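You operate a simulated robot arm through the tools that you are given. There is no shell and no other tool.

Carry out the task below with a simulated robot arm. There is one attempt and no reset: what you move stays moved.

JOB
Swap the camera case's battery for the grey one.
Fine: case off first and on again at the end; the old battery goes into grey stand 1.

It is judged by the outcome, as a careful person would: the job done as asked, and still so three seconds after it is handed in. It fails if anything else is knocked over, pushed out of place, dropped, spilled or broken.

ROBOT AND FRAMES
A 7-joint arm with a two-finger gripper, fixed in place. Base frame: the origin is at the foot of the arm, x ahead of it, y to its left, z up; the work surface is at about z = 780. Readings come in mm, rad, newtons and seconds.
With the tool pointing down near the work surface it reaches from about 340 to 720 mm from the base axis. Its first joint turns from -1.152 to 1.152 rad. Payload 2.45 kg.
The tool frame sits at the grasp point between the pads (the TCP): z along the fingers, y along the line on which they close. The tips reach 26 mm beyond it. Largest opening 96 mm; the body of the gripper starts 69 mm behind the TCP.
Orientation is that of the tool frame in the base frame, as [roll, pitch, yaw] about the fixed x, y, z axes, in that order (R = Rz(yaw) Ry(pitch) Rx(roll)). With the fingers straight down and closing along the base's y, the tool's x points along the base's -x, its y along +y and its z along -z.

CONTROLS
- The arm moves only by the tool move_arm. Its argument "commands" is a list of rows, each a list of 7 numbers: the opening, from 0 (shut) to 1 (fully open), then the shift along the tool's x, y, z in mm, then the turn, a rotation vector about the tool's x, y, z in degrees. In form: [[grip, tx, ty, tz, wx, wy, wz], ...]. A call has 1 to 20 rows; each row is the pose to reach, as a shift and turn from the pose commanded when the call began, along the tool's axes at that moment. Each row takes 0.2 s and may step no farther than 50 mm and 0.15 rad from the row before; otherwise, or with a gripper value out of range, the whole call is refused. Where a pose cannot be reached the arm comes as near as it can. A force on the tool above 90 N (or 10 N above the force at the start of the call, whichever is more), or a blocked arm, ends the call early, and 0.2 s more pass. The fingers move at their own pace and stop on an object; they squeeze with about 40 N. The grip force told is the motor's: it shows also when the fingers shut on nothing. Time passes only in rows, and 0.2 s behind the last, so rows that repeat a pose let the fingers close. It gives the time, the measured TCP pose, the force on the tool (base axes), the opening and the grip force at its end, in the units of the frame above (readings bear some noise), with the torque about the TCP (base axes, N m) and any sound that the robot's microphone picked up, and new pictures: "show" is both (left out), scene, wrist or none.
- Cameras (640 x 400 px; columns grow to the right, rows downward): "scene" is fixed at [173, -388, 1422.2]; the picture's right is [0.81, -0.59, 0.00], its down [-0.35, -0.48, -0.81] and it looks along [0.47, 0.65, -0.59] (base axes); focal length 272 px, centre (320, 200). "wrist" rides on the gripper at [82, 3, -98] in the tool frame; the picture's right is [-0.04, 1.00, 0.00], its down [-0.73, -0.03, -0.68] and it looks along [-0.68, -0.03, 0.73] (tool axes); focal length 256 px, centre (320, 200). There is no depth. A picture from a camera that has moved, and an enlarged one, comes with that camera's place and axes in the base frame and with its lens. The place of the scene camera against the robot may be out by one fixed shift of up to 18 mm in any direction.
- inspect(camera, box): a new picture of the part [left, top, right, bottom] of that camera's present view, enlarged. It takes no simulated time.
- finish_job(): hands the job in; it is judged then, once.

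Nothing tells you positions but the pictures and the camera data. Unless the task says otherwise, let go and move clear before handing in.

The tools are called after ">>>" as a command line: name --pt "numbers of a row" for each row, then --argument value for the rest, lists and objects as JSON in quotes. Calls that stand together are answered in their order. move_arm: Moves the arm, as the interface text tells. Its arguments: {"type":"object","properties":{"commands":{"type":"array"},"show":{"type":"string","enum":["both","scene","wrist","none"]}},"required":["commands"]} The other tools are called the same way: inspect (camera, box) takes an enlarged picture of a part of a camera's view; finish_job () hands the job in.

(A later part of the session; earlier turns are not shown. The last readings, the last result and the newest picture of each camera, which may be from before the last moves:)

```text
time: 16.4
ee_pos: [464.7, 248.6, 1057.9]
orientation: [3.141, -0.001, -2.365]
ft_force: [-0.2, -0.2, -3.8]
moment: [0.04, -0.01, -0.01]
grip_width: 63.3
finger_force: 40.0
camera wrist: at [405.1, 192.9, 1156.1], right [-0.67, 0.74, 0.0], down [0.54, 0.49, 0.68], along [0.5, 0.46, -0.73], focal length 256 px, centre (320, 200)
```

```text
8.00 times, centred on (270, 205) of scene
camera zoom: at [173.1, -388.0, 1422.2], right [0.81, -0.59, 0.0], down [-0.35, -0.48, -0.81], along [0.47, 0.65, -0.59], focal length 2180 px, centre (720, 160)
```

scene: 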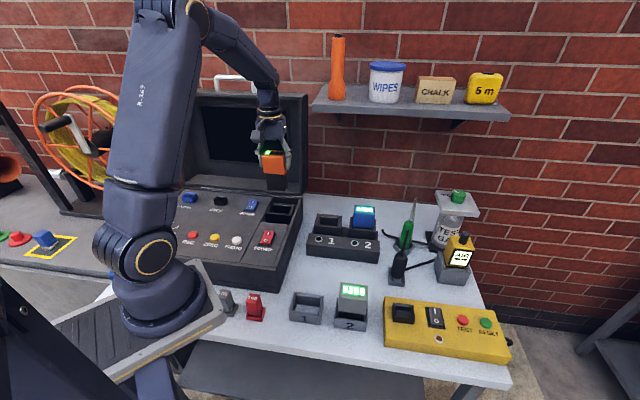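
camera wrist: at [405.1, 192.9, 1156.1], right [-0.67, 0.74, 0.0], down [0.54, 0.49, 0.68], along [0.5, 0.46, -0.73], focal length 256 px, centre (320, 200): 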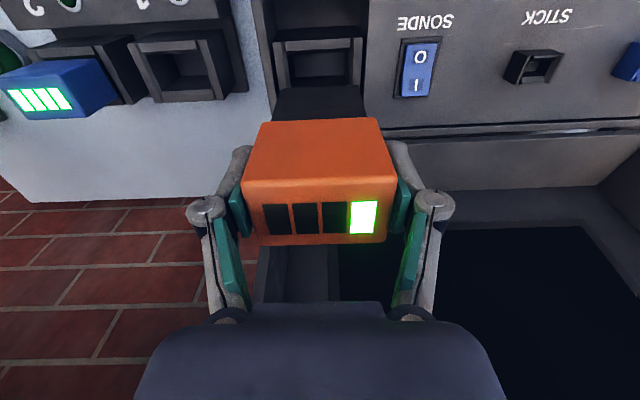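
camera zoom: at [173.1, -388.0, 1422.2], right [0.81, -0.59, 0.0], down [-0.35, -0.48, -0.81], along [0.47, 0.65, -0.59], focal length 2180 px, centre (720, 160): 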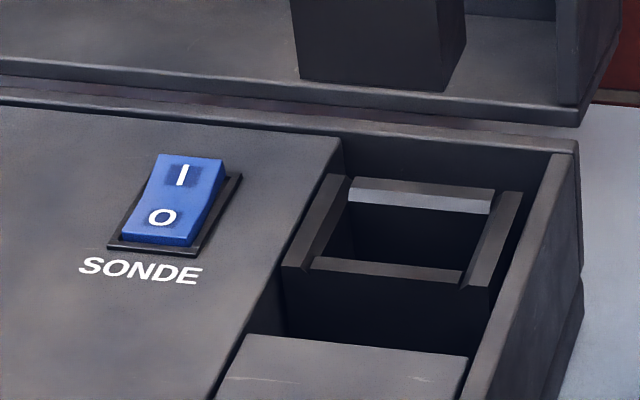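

The battery is a 62 × 40 mm head on a narrower black plug about 47 mm long, which drops into a chamfered hollow cradle. I'm carrying it over toward grey stand 1 at a safe height.

>>> move_arm --pt "0.3 35 -18 0 0 0 0" --pt "0.3 70 -37 0 0 0 0" --pt "0.3 105 -56 0 0 0 0" --pt "0.3 140 -75 0 0 0 0" --pt "0.3 175 -93 0 0 0 0" --pt "0.3 210 -112 0 0 0 0" --pt "0.3 245 -130 0 0 0 0" --pt "0.3 277 -148 0 0 0 0" --pt "0.3 277 -148 0 0 0 0" --show "both"

>>> inspect --camera "wrist" --box '[220, 0, 420, 125]'

```text
time: 18.4
ee_pos: [371.5, -53.3, 1054.6]
orientation: [3.14, -0.001, -2.363]
ft_force: [0.0, -0.1, -3.9]
moment: [-0.02, 0.0, 0.01]
grip_width: 63.7
finger_force: 40.4
camera wrist: at [312.2, -108.5, 1155.1], right [-0.67, 0.74, 0.0], down [0.54, 0.49, 0.68], along [0.5, 0.46, -0.73], focal length 256 px, centre (320, 200)
```

scene: 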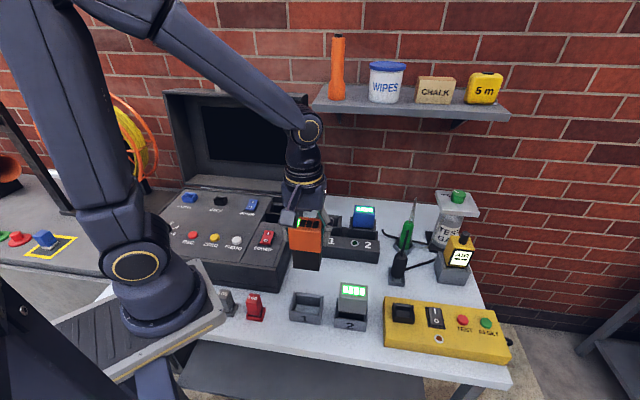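
wrist: 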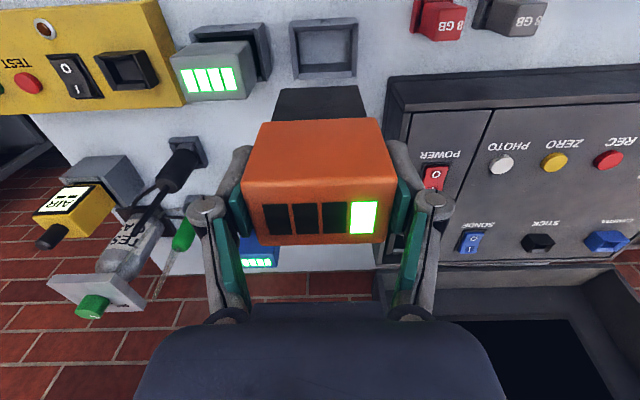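

```text
3.20 times, centred on (320, 62) of wrist
camera zoom: at [312.2, -108.5, 1155.1], right [-0.67, 0.74, 0.0], down [0.54, 0.49, 0.68], along [0.5, 0.46, -0.73], focal length 819 px, centre (320, 640)
```

zoom: 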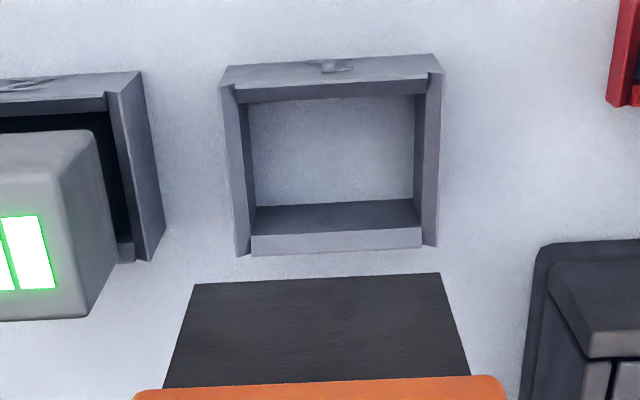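

Stand 1 is in view below and well aligned: its centre is about 3 mm forward and 4 mm left of the gripper. I'm coming lower and slightly behind for an unobstructed second measurement.

>>> move_arm --pt "0.3 -15 2 25 0 0 0" --pt "0.3 -30 4 50 0 0 0" --pt "0.3 -32 4.4 71 0 0 0" --pt "0.3 -32 4.4 71 0 0 0" --show "wrist"

>>> inspect --camera "wrist" --box '[220, 0, 420, 125]'

>>> inspect --camera "scene" --box '[260, 220, 380, 345]'

```text
time: 19.4
ee_pos: [392.7, -28.0, 984.0]
orientation: [-3.138, -0.001, -2.364]
ft_force: [0.2, -0.2, -5.1]
moment: [-0.01, -0.01, -0.03]
grip_width: 63.8
finger_force: 39.6
camera wrist: at [331.6, -83.0, 1083.8], right [-0.67, 0.74, 0.0], down [0.54, 0.49, 0.68], along [0.5, 0.46, -0.73], focal length 256 px, centre (320, 200)
```

wrist: 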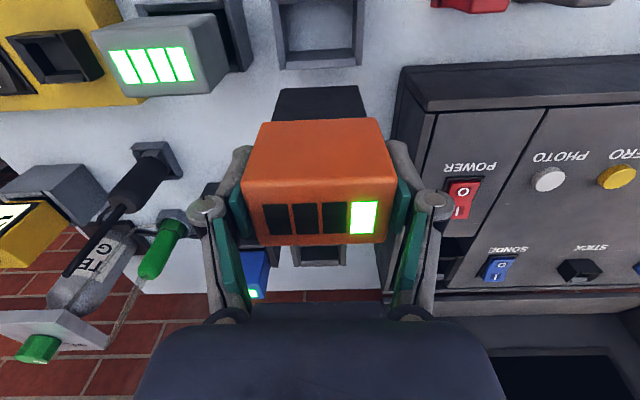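

```text
3.20 times, centred on (320, 62) of wrist
camera zoom: at [331.6, -83.0, 1083.8], right [-0.67, 0.74, 0.0], down [0.54, 0.49, 0.68], along [0.5, 0.46, -0.73], focal length 819 px, centre (320, 640)
```

zoom: 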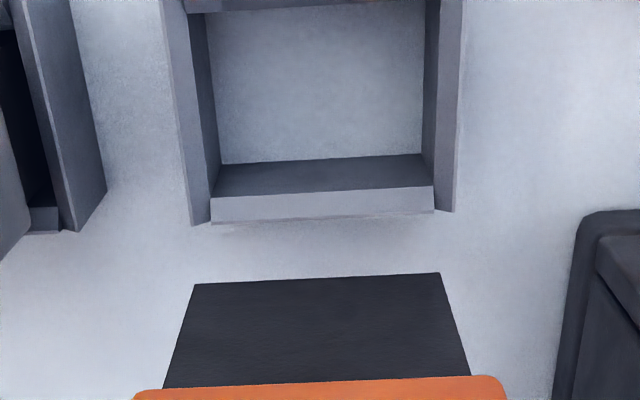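

```text
3.20 times, centred on (320, 282) of scene
camera zoom: at [173.1, -388.0, 1422.2], right [0.81, -0.59, 0.0], down [-0.35, -0.48, -0.81], along [0.47, 0.65, -0.59], focal length 872 px, centre (320, -64)
```

zoom: 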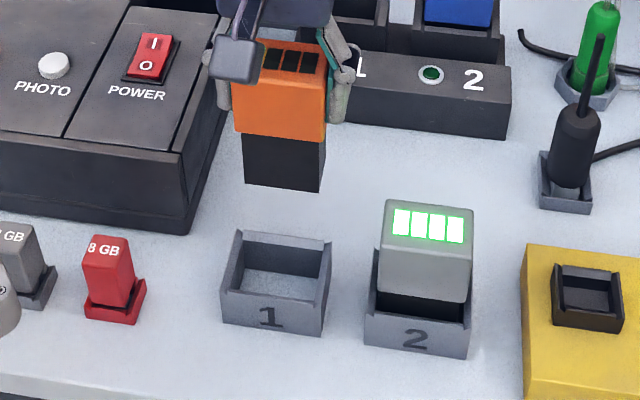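

Stand 1's opening is about 65 × 45 mm and the plug is about 55 × 34 mm, so there's roughly 5 mm of clearance all round. I'm moving over the stand centre and lowering until the plug is just above the rim, then checking.

>>> move_arm --pt "0.3 20 0.3 0 0 0 0" --pt "0.3 36 0.5 20 0 0 0" --pt "0.3 36 0.5 45 0 0 0" --pt "0.3 36 0.5 65 0 0 0" --pt "0.3 36 0.5 65 0 0 0" --show "both"

>>> inspect --camera "scene" --box '[260, 250, 380, 325]'

>>> inspect --camera "wrist" --box '[220, 30, 420, 155]'

```text
time: 20.6
ee_pos: [365.4, -52.8, 920.0]
orientation: [3.141, 0.0, -2.366]
ft_force: [-0.2, 0.0, -3.7]
moment: [-0.01, 0.01, 0.0]
grip_width: 63.8
finger_force: 40.2
camera wrist: at [304.4, -108.1, 1017.9], right [-0.67, 0.74, 0.0], down [0.54, 0.49, 0.68], along [0.5, 0.46, -0.73], focal length 256 px, centre (320, 200)
```

scene: 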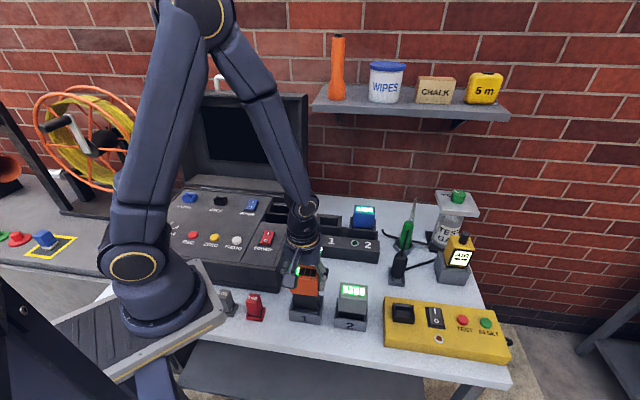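
wrist: 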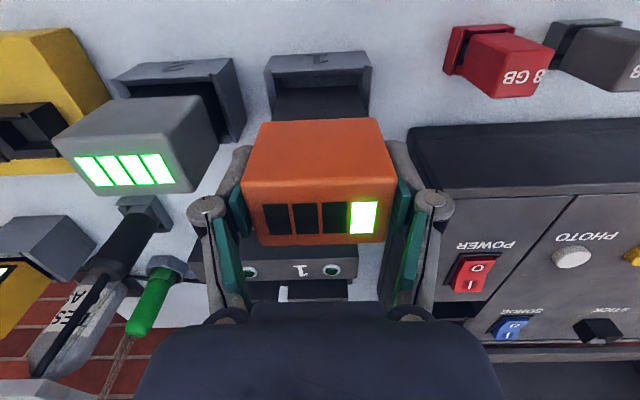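

```text
5.33 times, centred on (320, 288) of scene
camera zoom: at [173.1, -388.0, 1422.2], right [0.81, -0.59, 0.0], down [-0.35, -0.48, -0.81], along [0.47, 0.65, -0.59], focal length 1454 px, centre (320, -267)
```

zoom: 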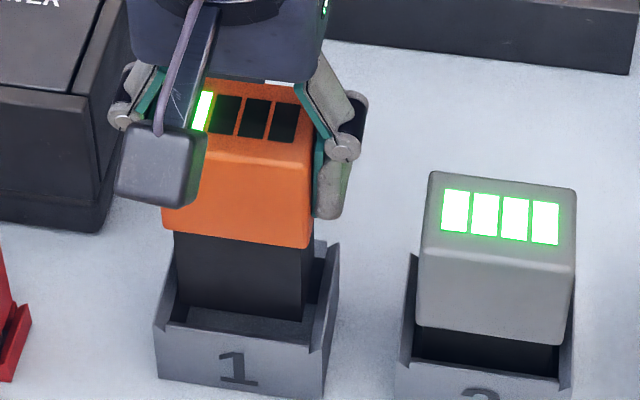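

```text
3.20 times, centred on (320, 92) of wrist
camera zoom: at [304.4, -108.1, 1017.9], right [-0.67, 0.74, 0.0], down [0.54, 0.49, 0.68], along [0.5, 0.46, -0.73], focal length 819 px, centre (320, 544)
```

zoom: 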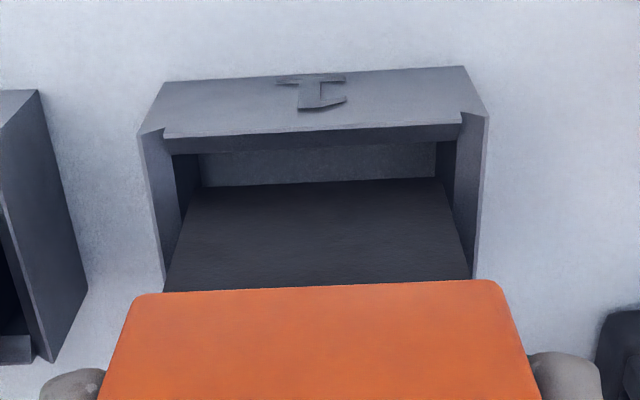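

The plug is lined up with the stand opening on all visible sides. I'm lowering it in, slowing near the bottom and watching force.

>>> move_arm --pt "0.3 0 0 10 0 0 0" --pt "0.3 0 0 20 0 0 0" --pt "0.3 0 0 30 0 0 0" --pt "0.3 0 0 38 0 0 0" --pt "0.3 0 0 43 0 0 0" --show "wrist"

>>> inspect --camera "scene" --box '[260, 250, 380, 325]'

```text
time: 21.8
ee_pos: [366.8, -51.0, 877.5]
orientation: [-3.14, 0.002, -2.365]
ft_force: [-5.1, -0.7, 31.2]
moment: [0.01, 0.11, 0.1]
grip_width: 64.0
finger_force: 40.3
camera wrist: at [305.4, -106.7, 975.7], right [-0.67, 0.74, 0.0], down [0.54, 0.49, 0.68], along [0.5, 0.46, -0.73], focal length 256 px, centre (320, 200)
```

wrist: 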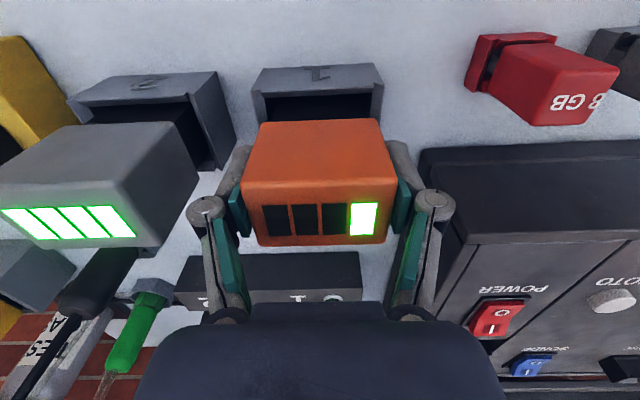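

```text
5.33 times, centred on (320, 288) of scene
camera zoom: at [172.5, -388.0, 1422.3], right [0.81, -0.59, 0.0], down [-0.35, -0.48, -0.81], along [0.47, 0.65, -0.59], focal length 1454 px, centre (320, -267)
```

zoom: 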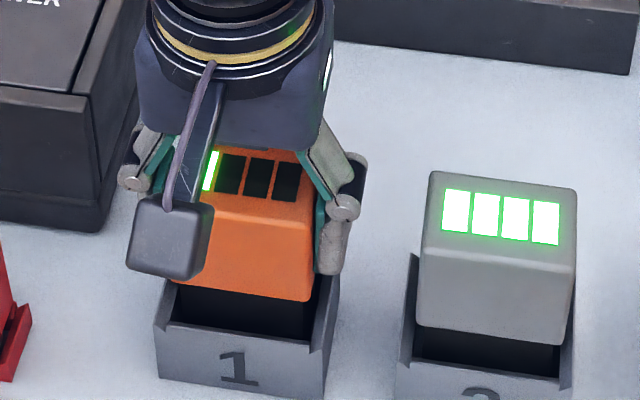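

Contact is about 31 N at TCP z 877. Before letting go I want to confirm the plug is resting on the bottom and not on a chamfer, so I'm comparing it with the grey battery.

>>> inspect --camera "scene" --box '[280, 275, 330, 325]'

>>> inspect --camera "scene" --box '[328, 278, 378, 334]'

>>> inspect --camera "wrist" --box '[220, 50, 420, 175]'

>>> inspect --camera "wrist" --box '[50, 50, 250, 175]'

```text
8.00 times, centred on (305, 300) of scene
camera zoom: at [172.5, -388.0, 1422.3], right [0.81, -0.59, 0.0], down [-0.35, -0.48, -0.81], along [0.47, 0.65, -0.59], focal length 2180 px, centre (440, -600)
```

zoom: 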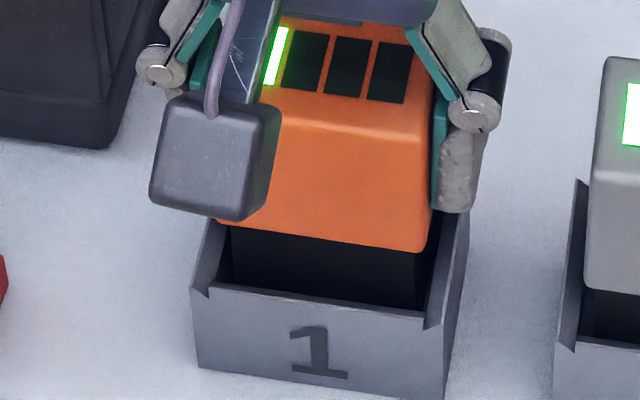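

```text
7.14 times, centred on (353, 306) of scene
camera zoom: at [172.5, -388.0, 1422.3], right [0.81, -0.59, 0.0], down [-0.35, -0.48, -0.81], along [0.47, 0.65, -0.59], focal length 1947 px, centre (84, -557)
```

zoom: 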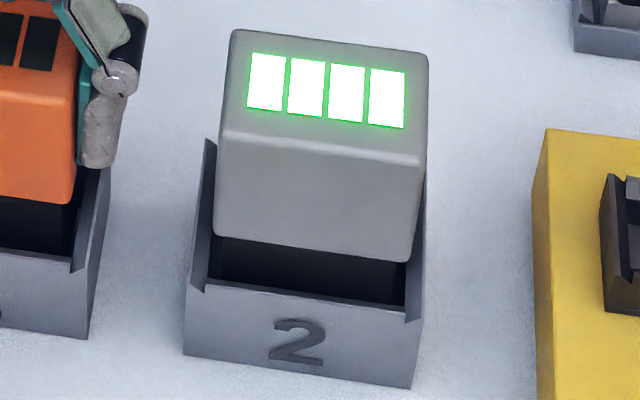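

```text
3.20 times, centred on (320, 112) of wrist
camera zoom: at [305.4, -106.7, 975.7], right [-0.67, 0.74, 0.0], down [0.54, 0.49, 0.68], along [0.5, 0.46, -0.73], focal length 819 px, centre (320, 480)
```

zoom: 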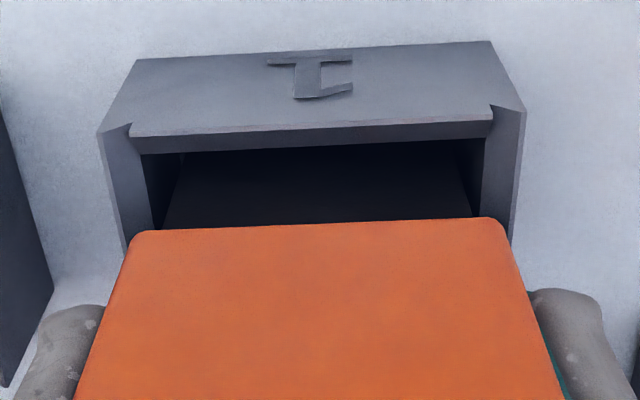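

```text
3.20 times, centred on (150, 112) of wrist
camera zoom: at [305.4, -106.7, 975.7], right [-0.67, 0.74, 0.0], down [0.54, 0.49, 0.68], along [0.5, 0.46, -0.73], focal length 819 px, centre (864, 480)
```

zoom: 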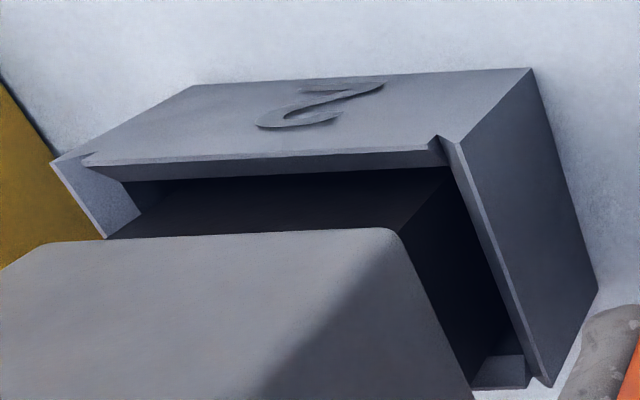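

The force is centred with almost no moment, which means the plug is sitting flat on the stand's floor. I'm easing the pressure off and opening just enough to release, to keep clear of the grey battery alongside.

>>> move_arm --pt "0.3 0 0 -0.8 0 0 0" --pt "0.3 0 0 -0.8 0 0 0" --show "none"

```text
time: 22.4
ee_pos: [364.7, -50.4, 877.6]
orientation: [3.141, -0.001, -2.363]
ft_force: [0.1, -0.1, -3.8]
moment: [0.0, 0.04, 0.0]
grip_width: 63.5
finger_force: 40.5
```

>>> move_arm --pt "0.3 0 0 0.5 0 0 0" --pt "0.69 0 0 0.5 0 0 0" --pt "0.72 0 0 0.5 0 0 0" --pt "0.76 0 0 0.5 0 0 0" --pt "0.77 0 0 0.5 0 0 0" --pt "0.77 0 0 0.5 0 0 0" --show "wrist"

>>> inspect --camera "scene" --box '[280, 275, 330, 325]'

```text
time: 23.8
ee_pos: [365.1, -50.1, 876.2]
orientation: [3.139, 0.001, -2.366]
ft_force: [0.4, 0.3, 0.3]
moment: [-0.01, 0.01, -0.03]
grip_width: 74.2
finger_force: 0.1
camera wrist: at [306.0, -106.6, 976.1], right [-0.67, 0.74, 0.0], down [0.54, 0.49, 0.68], along [0.5, 0.46, -0.73], focal length 256 px, centre (320, 200)
```

wrist: 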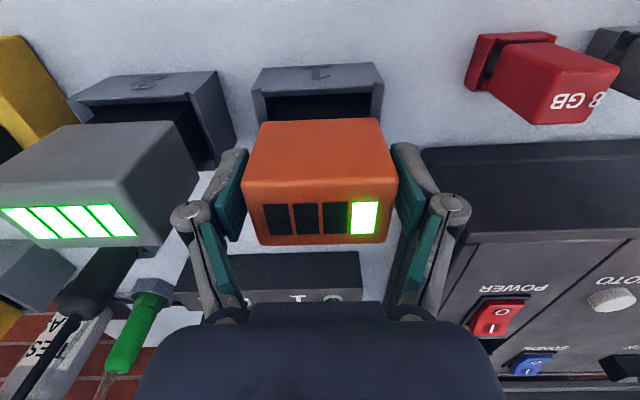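

```text
8.00 times, centred on (305, 300) of scene
camera zoom: at [173.0, -388.0, 1422.2], right [0.81, -0.59, 0.0], down [-0.35, -0.48, -0.81], along [0.47, 0.65, -0.59], focal length 2180 px, centre (440, -600)
```

zoom: 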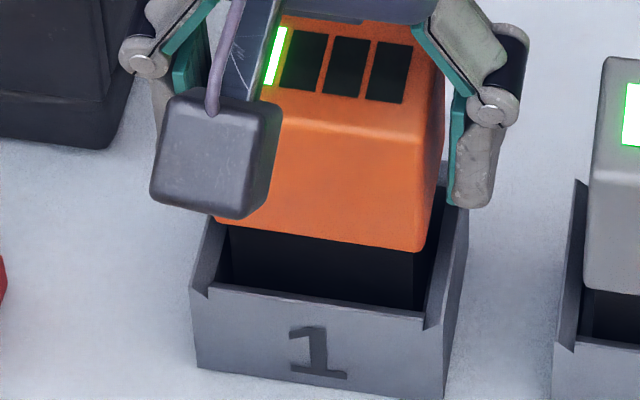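

The orange battery stands still in stand 1, released. I'm retreating straight up, then checking both stands from above.

>>> move_arm --pt "0.77 0 0 -10 0 0 0" --pt "0.77 0 0 -40 0 0 0" --pt "0.77 0 0 -80 0 0 0" --pt "0.77 0 0 -120 0 0 0" --pt "0.77 0 0 -150 0 0 0" --pt "0.77 0 0 -150 0 0 0" --show "both"

>>> inspect --camera "scene" --box '[270, 270, 390, 345]'

>>> inspect --camera "wrist" --box '[150, 0, 390, 150]'

```text
time: 25.2
ee_pos: [365.0, -51.6, 1028.2]
orientation: [-3.141, -0.001, -2.365]
ft_force: [0.2, -0.4, 0.5]
moment: [-0.02, -0.01, 0.0]
grip_width: 73.9
finger_force: 0.1
camera wrist: at [305.3, -106.8, 1125.9], right [-0.67, 0.74, 0.0], down [0.54, 0.49, 0.68], along [0.5, 0.46, -0.73], focal length 256 px, centre (320, 200)
```

scene: 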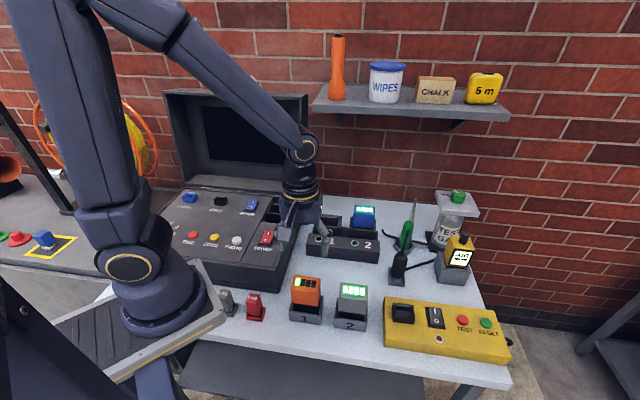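
wrist: 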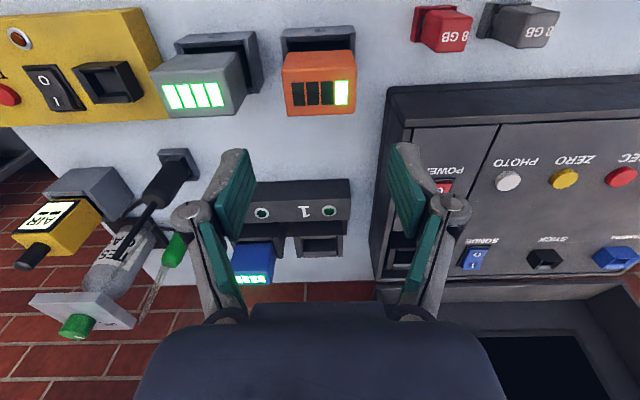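

```text
5.33 times, centred on (330, 308) of scene
camera zoom: at [173.0, -388.0, 1422.2], right [0.81, -0.59, 0.0], down [-0.35, -0.48, -0.81], along [0.47, 0.65, -0.59], focal length 1454 px, centre (267, -373)
```

zoom: 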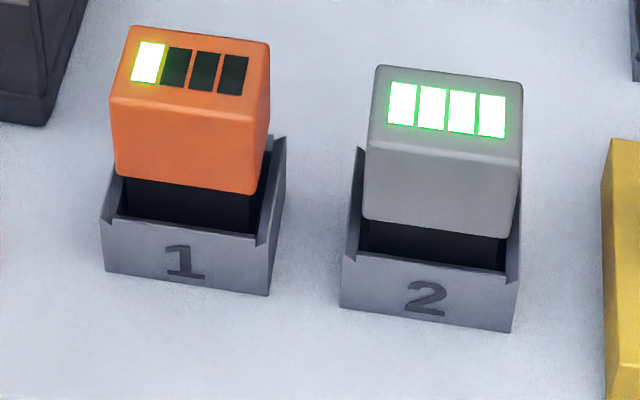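

```text
2.67 times, centred on (270, 75) of wrist
camera zoom: at [305.3, -106.8, 1125.9], right [-0.67, 0.74, 0.0], down [0.54, 0.49, 0.68], along [0.5, 0.46, -0.73], focal length 683 px, centre (453, 533)
```

zoom: 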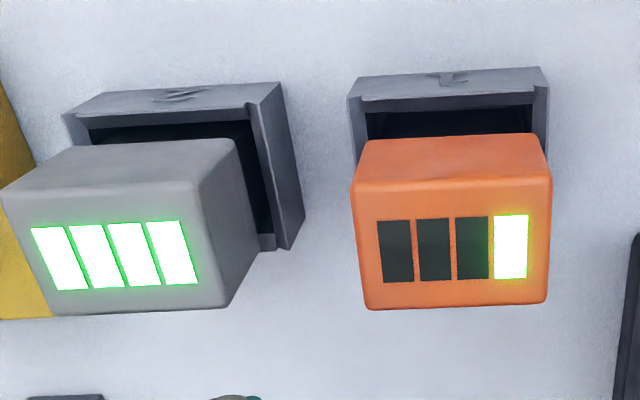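

The orange battery sits upright in stand 1, seated just as the grey one is in stand 2. I'm now moving over the grey battery to line up.

>>> move_arm --pt "0.8 0 -38 10 0 0 0" --pt "0.8 1 -76 20 0 0 0" --pt "0.8 1.3 -110 35 0 0 0" --pt "0.8 1.3 -110 42 0 0 0" --pt "0.8 1.3 -110 42 0 0 0" --show "wrist"

>>> inspect --camera "wrist" --box '[240, 40, 400, 140]'

>>> inspect --camera "wrist" --box '[240, 80, 400, 180]'

```text
time: 26.4
ee_pos: [440.2, -130.0, 983.8]
orientation: [3.142, -0.001, -2.364]
ft_force: [-0.1, -0.8, 0.7]
moment: [0.01, 0.0, 0.0]
grip_width: 77.0
finger_force: 0.0
camera wrist: at [380.8, -184.9, 1083.2], right [-0.67, 0.74, 0.0], down [0.54, 0.49, 0.68], along [0.5, 0.46, -0.73], focal length 256 px, centre (320, 200)
```

wrist: 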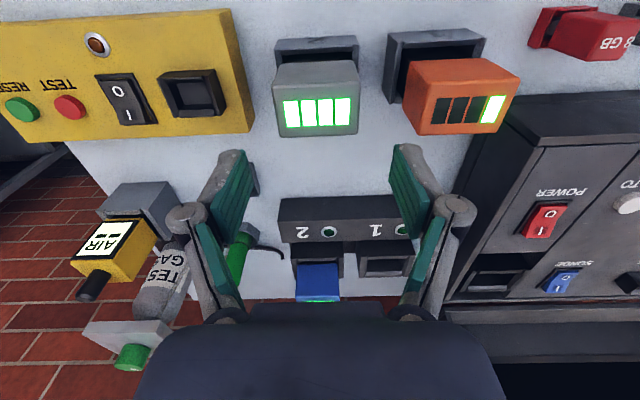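

```text
4.00 times, centred on (320, 90) of wrist
camera zoom: at [380.8, -184.9, 1083.2], right [-0.67, 0.74, 0.0], down [0.54, 0.49, 0.68], along [0.5, 0.46, -0.73], focal length 1024 px, centre (320, 640)
```

zoom: 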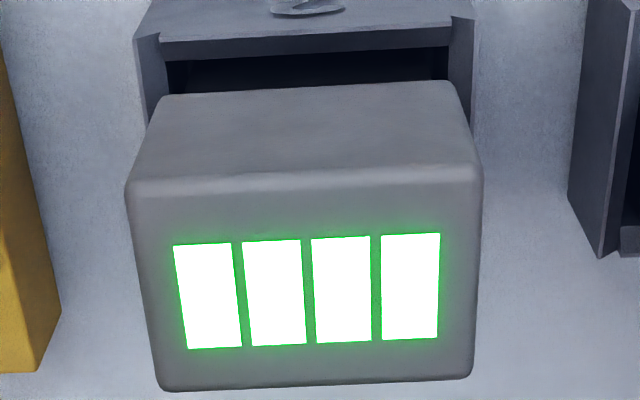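

```text
4.00 times, centred on (320, 130) of wrist
camera zoom: at [380.8, -184.9, 1083.2], right [-0.67, 0.74, 0.0], down [0.54, 0.49, 0.68], along [0.5, 0.46, -0.73], focal length 1024 px, centre (320, 480)
```

zoom: 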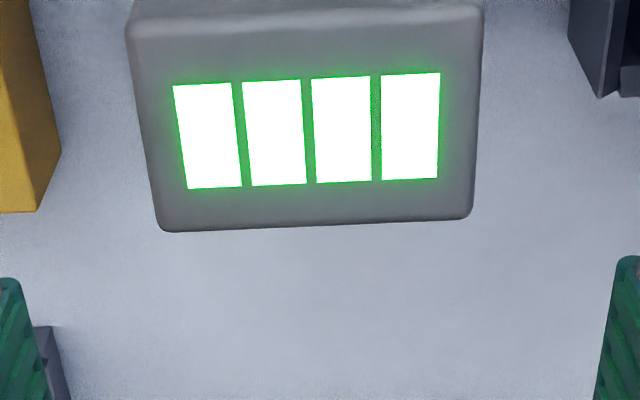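

The grey battery is aligned, its centre is 2.7 mm to the right, and its top is at z ≈ 899 like the orange one. I'm lowering around its head.

>>> move_arm --pt "0.8 -0.2 -2.6 30 0 0 0" --pt "0.8 -0.2 -2.6 60 0 0 0" --pt "0.8 -0.2 -2.6 85 0 0 0" --pt "0.8 -0.2 -2.6 100 0 0 0" --pt "0.8 -0.2 -2.6 107 0 0 0" --pt "0.8 -0.2 -2.6 107 0 0 0" --show "both"

>>> inspect --camera "scene" --box '[300, 260, 420, 335]'

```text
time: 27.8
ee_pos: [443.0, -131.1, 878.4]
orientation: [3.142, 0.0, -2.365]
ft_force: [-0.9, 0.2, -0.3]
moment: [0.01, 0.0, 0.01]
grip_width: 76.9
finger_force: 0.0
camera wrist: at [383.2, -187.1, 976.1], right [-0.67, 0.74, 0.0], down [0.54, 0.49, 0.68], along [0.5, 0.46, -0.73], focal length 256 px, centre (320, 200)
```

scene: 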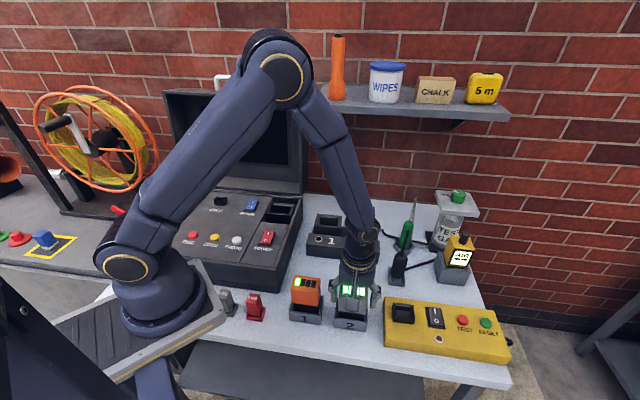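
wrist: 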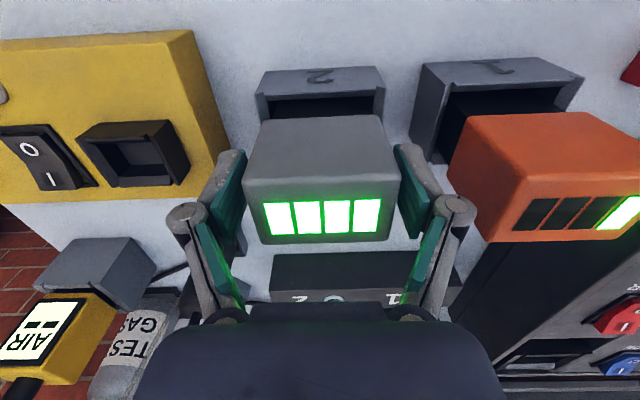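

```text
5.33 times, centred on (360, 298) of scene
camera zoom: at [173.0, -388.0, 1422.2], right [0.81, -0.59, 0.0], down [-0.35, -0.48, -0.81], along [0.47, 0.65, -0.59], focal length 1454 px, centre (107, -320)
```

zoom: 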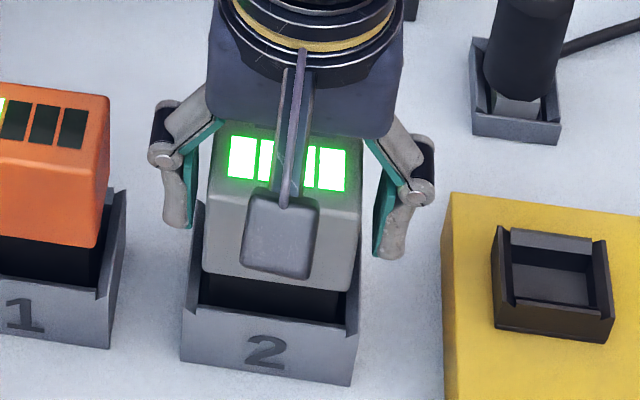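

The fingers straddle the grey battery evenly, with clearance to its neighbours. I'm closing, then lifting a little to check the hold.

>>> move_arm --pt "0.6 0 0 0 0 0 0" --pt "0.3 0 0 0 0 0 0" --pt "0.3 0 0 0 0 0 0" --pt "0.3 0 0 0 0 0 0" --pt "0.3 0 0 -4 0 0 0" --pt "0.3 0 0 -10 0 0 0" --show "wrist"

```text
time: 29.2
ee_pos: [443.2, -133.2, 886.9]
orientation: [-3.141, 0.0, -2.366]
ft_force: [0.2, -0.4, -3.9]
moment: [0.0, -0.01, -0.03]
grip_width: 63.7
finger_force: 39.7
camera wrist: at [383.8, -187.6, 986.7], right [-0.67, 0.74, 0.0], down [0.54, 0.49, 0.68], along [0.5, 0.46, -0.73], focal length 256 px, centre (320, 200)
```

wrist: 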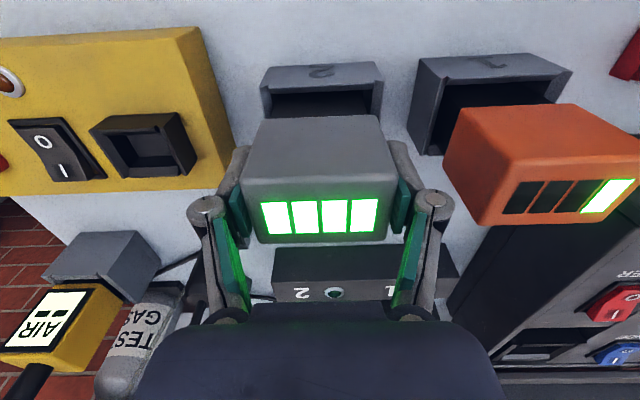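

The grey battery is held and came up freely. I'm lifting it high and carrying it over to the case bay.

>>> move_arm --pt "0.3 0 0 -35 0 0 0" --pt "0.3 0 0 -70 0 0 0" --pt "0.3 0 0 -110 0 0 0" --pt "0.3 0 0 -150 0 0 0" --pt "0.3 0 0 -172 0 0 0" --pt "0.3 -28 26 -172 0 0 0" --pt "0.3 -59 54 -172 0 0 0" --pt "0.3 -90 82 -172 0 0 0" --pt "0.3 -121 110 -172 0 0 0" --pt "0.3 -152 138 -172 0 0 0" --pt "0.3 -183 166 -172 0 0 0" --pt "0.3 -214 194 -172 0 0 0" --pt "0.3 -245 222 -172 0 0 0" --pt "0.3 -270 245 -172 0 0 0" --pt "0.3 -281.8 255.7 -172 0 0 0" --pt "0.3 -281.8 255.7 -172 0 0 0" --show "both"

>>> inspect --camera "wrist" --box '[220, 0, 420, 125]'

```text
time: 32.6
ee_pos: [466.8, 248.3, 1061.3]
orientation: [-3.14, -0.001, -2.364]
ft_force: [0.4, 0.7, -3.7]
moment: [0.02, 0.02, -0.01]
grip_width: 63.7
finger_force: 40.3
camera wrist: at [406.2, 192.3, 1158.8], right [-0.67, 0.74, 0.0], down [0.54, 0.49, 0.68], along [0.5, 0.46, -0.73], focal length 256 px, centre (320, 200)
```

scene: 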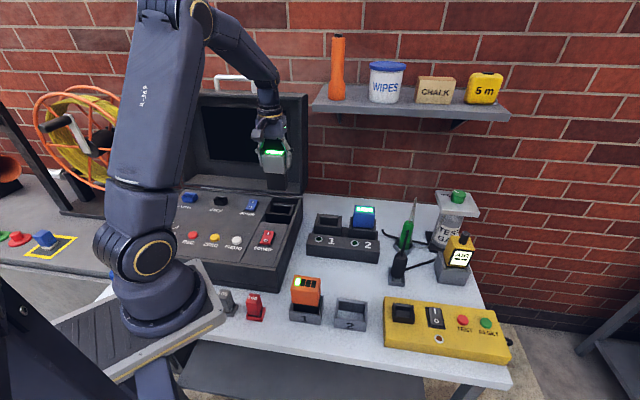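
wrist: 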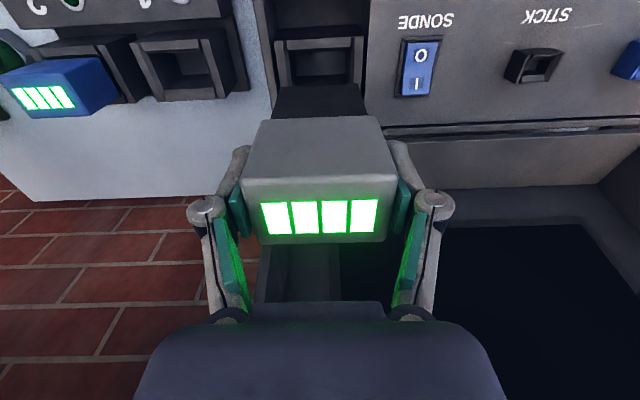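

```text
3.20 times, centred on (320, 62) of wrist
camera zoom: at [406.2, 192.3, 1158.8], right [-0.67, 0.74, 0.0], down [0.54, 0.49, 0.68], along [0.5, 0.46, -0.73], focal length 819 px, centre (320, 640)
```

zoom: 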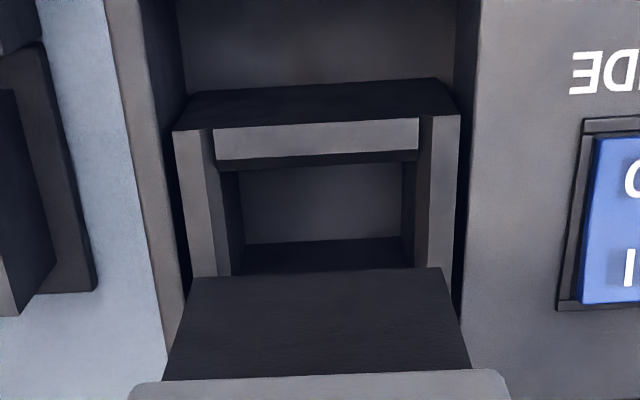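

The view matches the one taken when the orange battery was lifted out, apart from being under 1 mm off to the side. I'm applying that correction and lowering until the plug is just above the cradle.

>>> move_arm --pt "0.3 -0.5 0.8 20 0 0 0" --pt "0.3 -0.5 0.8 45 0 0 0" --pt "0.3 -0.5 0.8 65 0 0 0" --pt "0.3 -0.5 0.8 78 0 0 0" --pt "0.3 -0.5 0.8 78 0 0 0" --show "wrist"

>>> inspect --camera "wrist" --box '[220, 30, 420, 155]'

>>> inspect --camera "scene" --box '[230, 165, 320, 221]'

```text
time: 33.8
ee_pos: [464.2, 248.0, 982.1]
orientation: [3.141, 0.001, -2.366]
ft_force: [0.4, -0.1, -4.6]
moment: [0.01, 0.0, -0.01]
grip_width: 63.8
finger_force: 40.5
camera wrist: at [405.0, 193.0, 1080.4], right [-0.67, 0.74, 0.0], down [0.54, 0.49, 0.68], along [0.5, 0.46, -0.73], focal length 256 px, centre (320, 200)
```

wrist: 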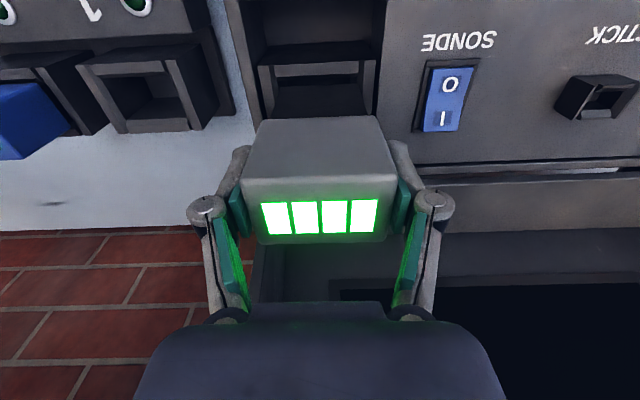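

```text
3.20 times, centred on (320, 92) of wrist
camera zoom: at [405.0, 193.0, 1080.4], right [-0.67, 0.74, 0.0], down [0.54, 0.49, 0.68], along [0.5, 0.46, -0.73], focal length 819 px, centre (320, 544)
```

zoom: 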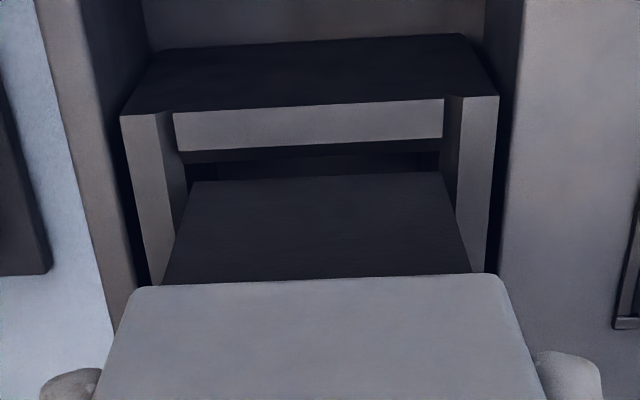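

```text
7.11 times, centred on (275, 193) of scene
camera zoom: at [173.1, -388.0, 1422.2], right [0.81, -0.59, 0.0], down [-0.35, -0.48, -0.81], along [0.47, 0.65, -0.59], focal length 1938 px, centre (640, 250)
```

zoom: 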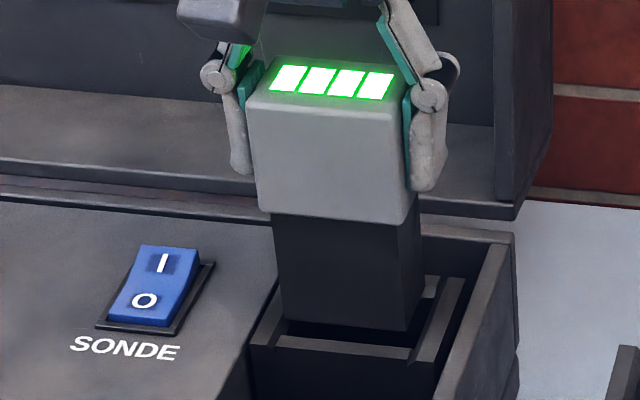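

The plug hangs just above the cradle. One measure suggests it's 1–1.5 mm too far left, so I'm zooming in to settle that before inserting.

>>> inspect --camera "scene" --box '[262, 195, 302, 220]'

>>> inspect --camera "wrist" --box '[250, 55, 390, 125]'

```text
16.00 times, centred on (282, 208) of scene
camera zoom: at [173.1, -388.0, 1422.2], right [0.81, -0.59, 0.0], down [-0.35, -0.48, -0.81], along [0.47, 0.65, -0.59], focal length 4360 px, centre (928, 80)
```

zoom: 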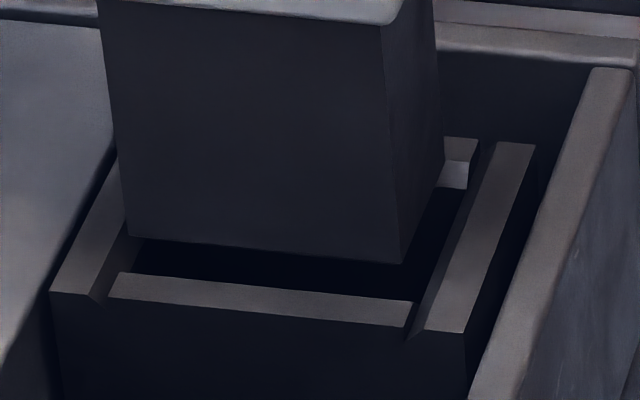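

```text
4.57 times, centred on (320, 90) of wrist
camera zoom: at [405.0, 193.0, 1080.4], right [-0.67, 0.74, 0.0], down [0.54, 0.49, 0.68], along [0.5, 0.46, -0.73], focal length 1170 px, centre (320, 703)
```

zoom: 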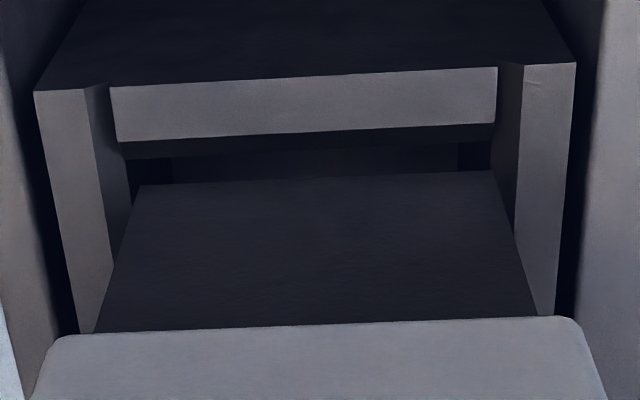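

Both views show the plug centred between the side walls, with the front edge just inside the front wall. I'm making a tiny backward nudge and lowering in small steps while watching force.

>>> move_arm --pt "0.3 -0.6 -0.4 4 0 0 0" --pt "0.3 -0.6 -0.4 8 0 0 0" --pt "0.3 -0.6 -0.4 12 0 0 0" --pt "0.3 -0.6 -0.4 16 0 0 0" --pt "0.3 -0.6 -0.4 20 0 0 0" --show "wrist"

>>> inspect --camera "scene" --box '[262, 195, 302, 220]'

>>> inspect --camera "wrist" --box '[240, 40, 400, 140]'

```text
time: 35.0
ee_pos: [464.5, 248.5, 962.4]
orientation: [3.141, 0.0, -2.367]
ft_force: [0.2, 0.0, -3.6]
moment: [-0.01, 0.0, 0.01]
grip_width: 63.7
finger_force: 40.1
camera wrist: at [405.8, 193.3, 1061.1], right [-0.67, 0.74, 0.0], down [0.54, 0.49, 0.68], along [0.5, 0.46, -0.73], focal length 256 px, centre (320, 200)
```

wrist: 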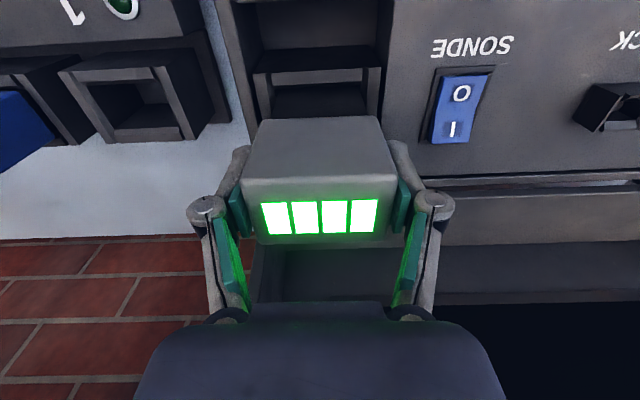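

```text
16.00 times, centred on (282, 208) of scene
camera zoom: at [173.1, -388.0, 1422.2], right [0.81, -0.59, 0.0], down [-0.35, -0.48, -0.81], along [0.47, 0.65, -0.59], focal length 4360 px, centre (928, 80)
```

zoom: 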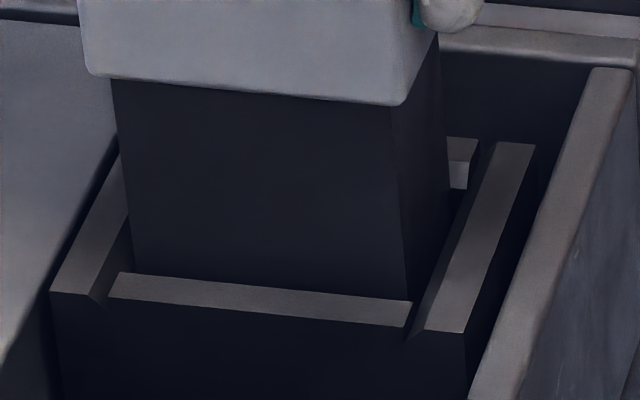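

```text
4.00 times, centred on (320, 90) of wrist
camera zoom: at [405.8, 193.3, 1061.1], right [-0.67, 0.74, 0.0], down [0.54, 0.49, 0.68], along [0.5, 0.46, -0.73], focal length 1024 px, centre (320, 640)
```

zoom: 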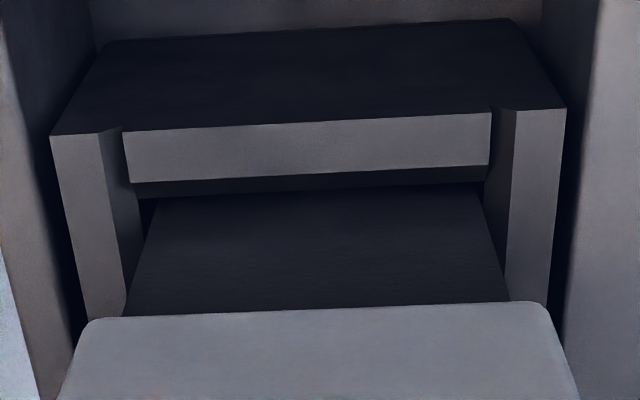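

The plug is entering the cradle cleanly with no contact force. I'm continuing down.

>>> move_arm --pt "0.3 0 0 4 0 0 0" --pt "0.3 0 0 8 0 0 0" --pt "0.3 0 0 12 0 0 0" --pt "0.3 0 0 16 0 0 0" --pt "0.3 0 0 20 0 0 0" --show "none"

```text
time: 36.2
ee_pos: [466.4, 248.6, 941.2]
orientation: [3.141, 0.001, -2.364]
ft_force: [-0.3, 0.5, -3.8]
moment: [0.02, 0.0, -0.01]
grip_width: 63.8
finger_force: 40.3
```

>>> move_arm --pt "0.3 0 0 4 0 0 0" --pt "0.3 0 0 8 0 0 0" --pt "0.3 0 0 12 0 0 0" --pt "0.3 0 0 15 0 0 0" --show "wrist"

>>> inspect --camera "scene" --box '[230, 180, 310, 230]'

```text
time: 37.2
ee_pos: [466.7, 248.5, 927.1]
orientation: [-3.141, 0.0, -2.365]
ft_force: [0.8, 0.3, -3.9]
moment: [-0.03, -0.03, -0.02]
grip_width: 63.9
finger_force: 39.6
camera wrist: at [406.9, 192.9, 1026.3], right [-0.67, 0.74, 0.0], down [0.54, 0.49, 0.68], along [0.5, 0.46, -0.73], focal length 256 px, centre (320, 200)
```

wrist: 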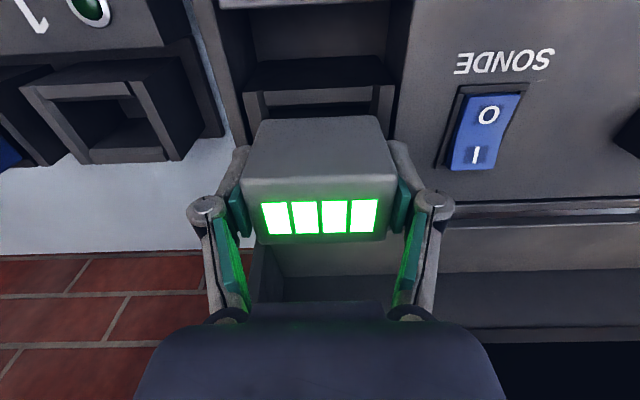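

```text
8.00 times, centred on (270, 205) of scene
camera zoom: at [173.1, -388.0, 1422.2], right [0.81, -0.59, 0.0], down [-0.35, -0.48, -0.81], along [0.47, 0.65, -0.59], focal length 2180 px, centre (720, 160)
```

zoom: 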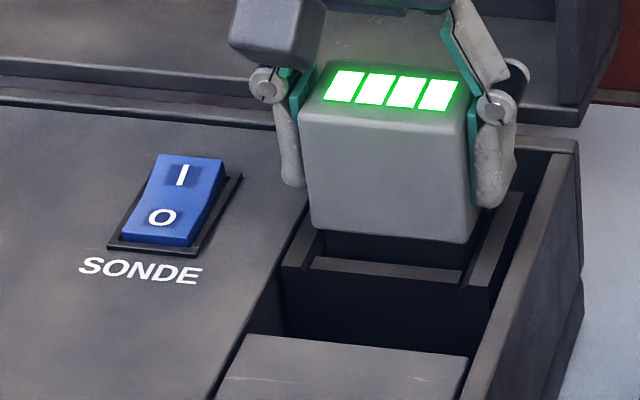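

About 7 mm remain before it matches where the orange battery sat. I'm easing down further.

>>> move_arm --pt "0.3 0 0 2 0 0 0" --pt "0.3 0 0 4 0 0 0" --pt "0.3 0 0 5 0 0 0" --show "none"

```text
time: 38.0
ee_pos: [465.1, 247.6, 922.4]
orientation: [-3.139, 0.001, -2.364]
ft_force: [0.8, 0.0, -4.4]
moment: [0.02, 0.01, 0.03]
grip_width: 63.5
finger_force: 39.9
```

>>> move_arm --pt "0.3 0 0 1 0 0 0" --pt "0.3 0 0 2 0 0 0" --show "none"

```text
time: 38.6
ee_pos: [465.1, 247.5, 921.9]
orientation: [3.141, 0.0, -2.364]
ft_force: [-4.3, -3.8, 14.9]
moment: [-0.28, 0.5, 0.01]
grip_width: 63.5
finger_force: 40.1
```

Contact is about 19 N at nearly the expected seating height. I'm comparing the pose with the original orange battery position before releasing.

>>> inspect --camera "scene" --box '[230, 180, 310, 230]'

>>> inspect --camera "wrist" --box '[220, 60, 420, 185]'

```text
8.00 times, centred on (270, 205) of scene
camera zoom: at [172.7, -388.2, 1422.2], right [0.81, -0.59, 0.0], down [-0.35, -0.48, -0.81], along [0.47, 0.65, -0.59], focal length 2180 px, centre (720, 160)
```

zoom: 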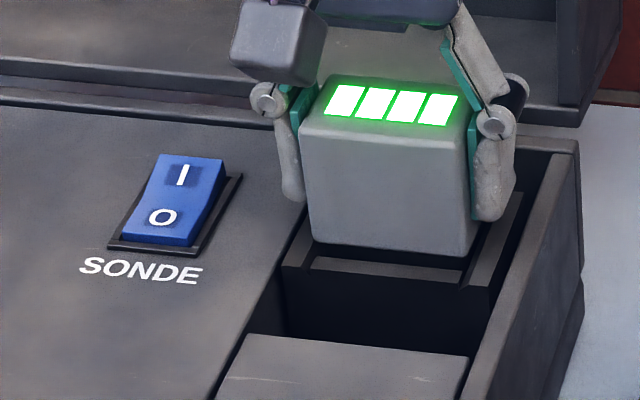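

```text
3.20 times, centred on (320, 122) of wrist
camera zoom: at [406.1, 192.8, 1019.8], right [-0.67, 0.74, 0.0], down [0.54, 0.49, 0.68], along [0.5, 0.46, -0.73], focal length 819 px, centre (320, 448)
```

zoom: 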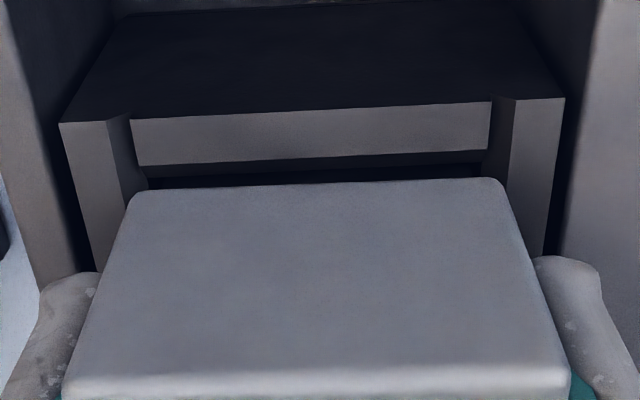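

The grey battery now coincides with the orange one's original position. I'm pressing a touch more to confirm it's on a hard stop.

>>> move_arm --pt "0.3 0.4 0 0.6 0 0 0" --pt "0.3 0.4 0 0.6 0 0 0" --show "none"

```text
time: 39.2
ee_pos: [465.7, 248.5, 921.6]
orientation: [3.141, 0.005, -2.365]
ft_force: [-4.9, -5.0, 28.2]
moment: [-0.37, 0.44, 0.04]
grip_width: 63.7
finger_force: 40.2
```

It's a firm stop and the battery is seated. I'm easing off the pressure, then opening slightly to release.

>>> move_arm --pt "0.3 0 0 -0.6 0 0 0" --pt "0.3 0 0 -1.1 0 0 0" --pt "0.69 0 0 -1.1 0 0 0" --pt "0.72 0 0 -1.1 0 0 0" --pt "0.76 0 0 -1.1 0 0 0" --pt "0.8 0 0 -1.1 0 0 0" --pt "0.8 0 0 -1.1 0 0 0" --show "wrist"

>>> inspect --camera "scene" --box '[230, 180, 310, 230]'

```text
time: 40.8
ee_pos: [465.1, 247.3, 921.0]
orientation: [-3.14, 0.001, -2.366]
ft_force: [0.0, -0.1, -0.4]
moment: [0.04, 0.01, 0.01]
grip_width: 76.6
finger_force: 0.0
camera wrist: at [405.6, 192.3, 1019.4], right [-0.67, 0.74, 0.0], down [0.54, 0.49, 0.68], along [0.5, 0.46, -0.73], focal length 256 px, centre (320, 200)
```

wrist: 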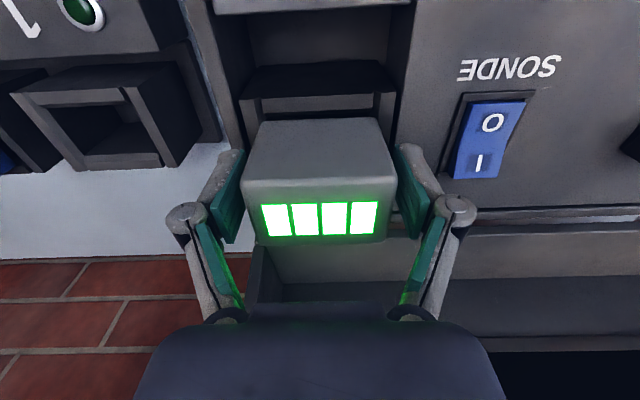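

```text
8.00 times, centred on (270, 205) of scene
camera zoom: at [173.0, -388.0, 1422.2], right [0.81, -0.59, 0.0], down [-0.35, -0.48, -0.81], along [0.47, 0.65, -0.59], focal length 2180 px, centre (720, 160)
```

zoom: 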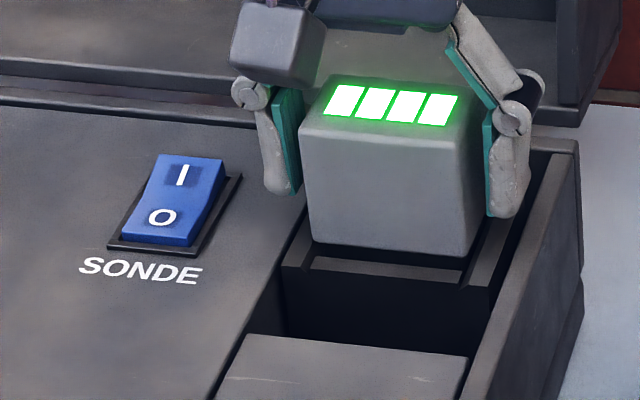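

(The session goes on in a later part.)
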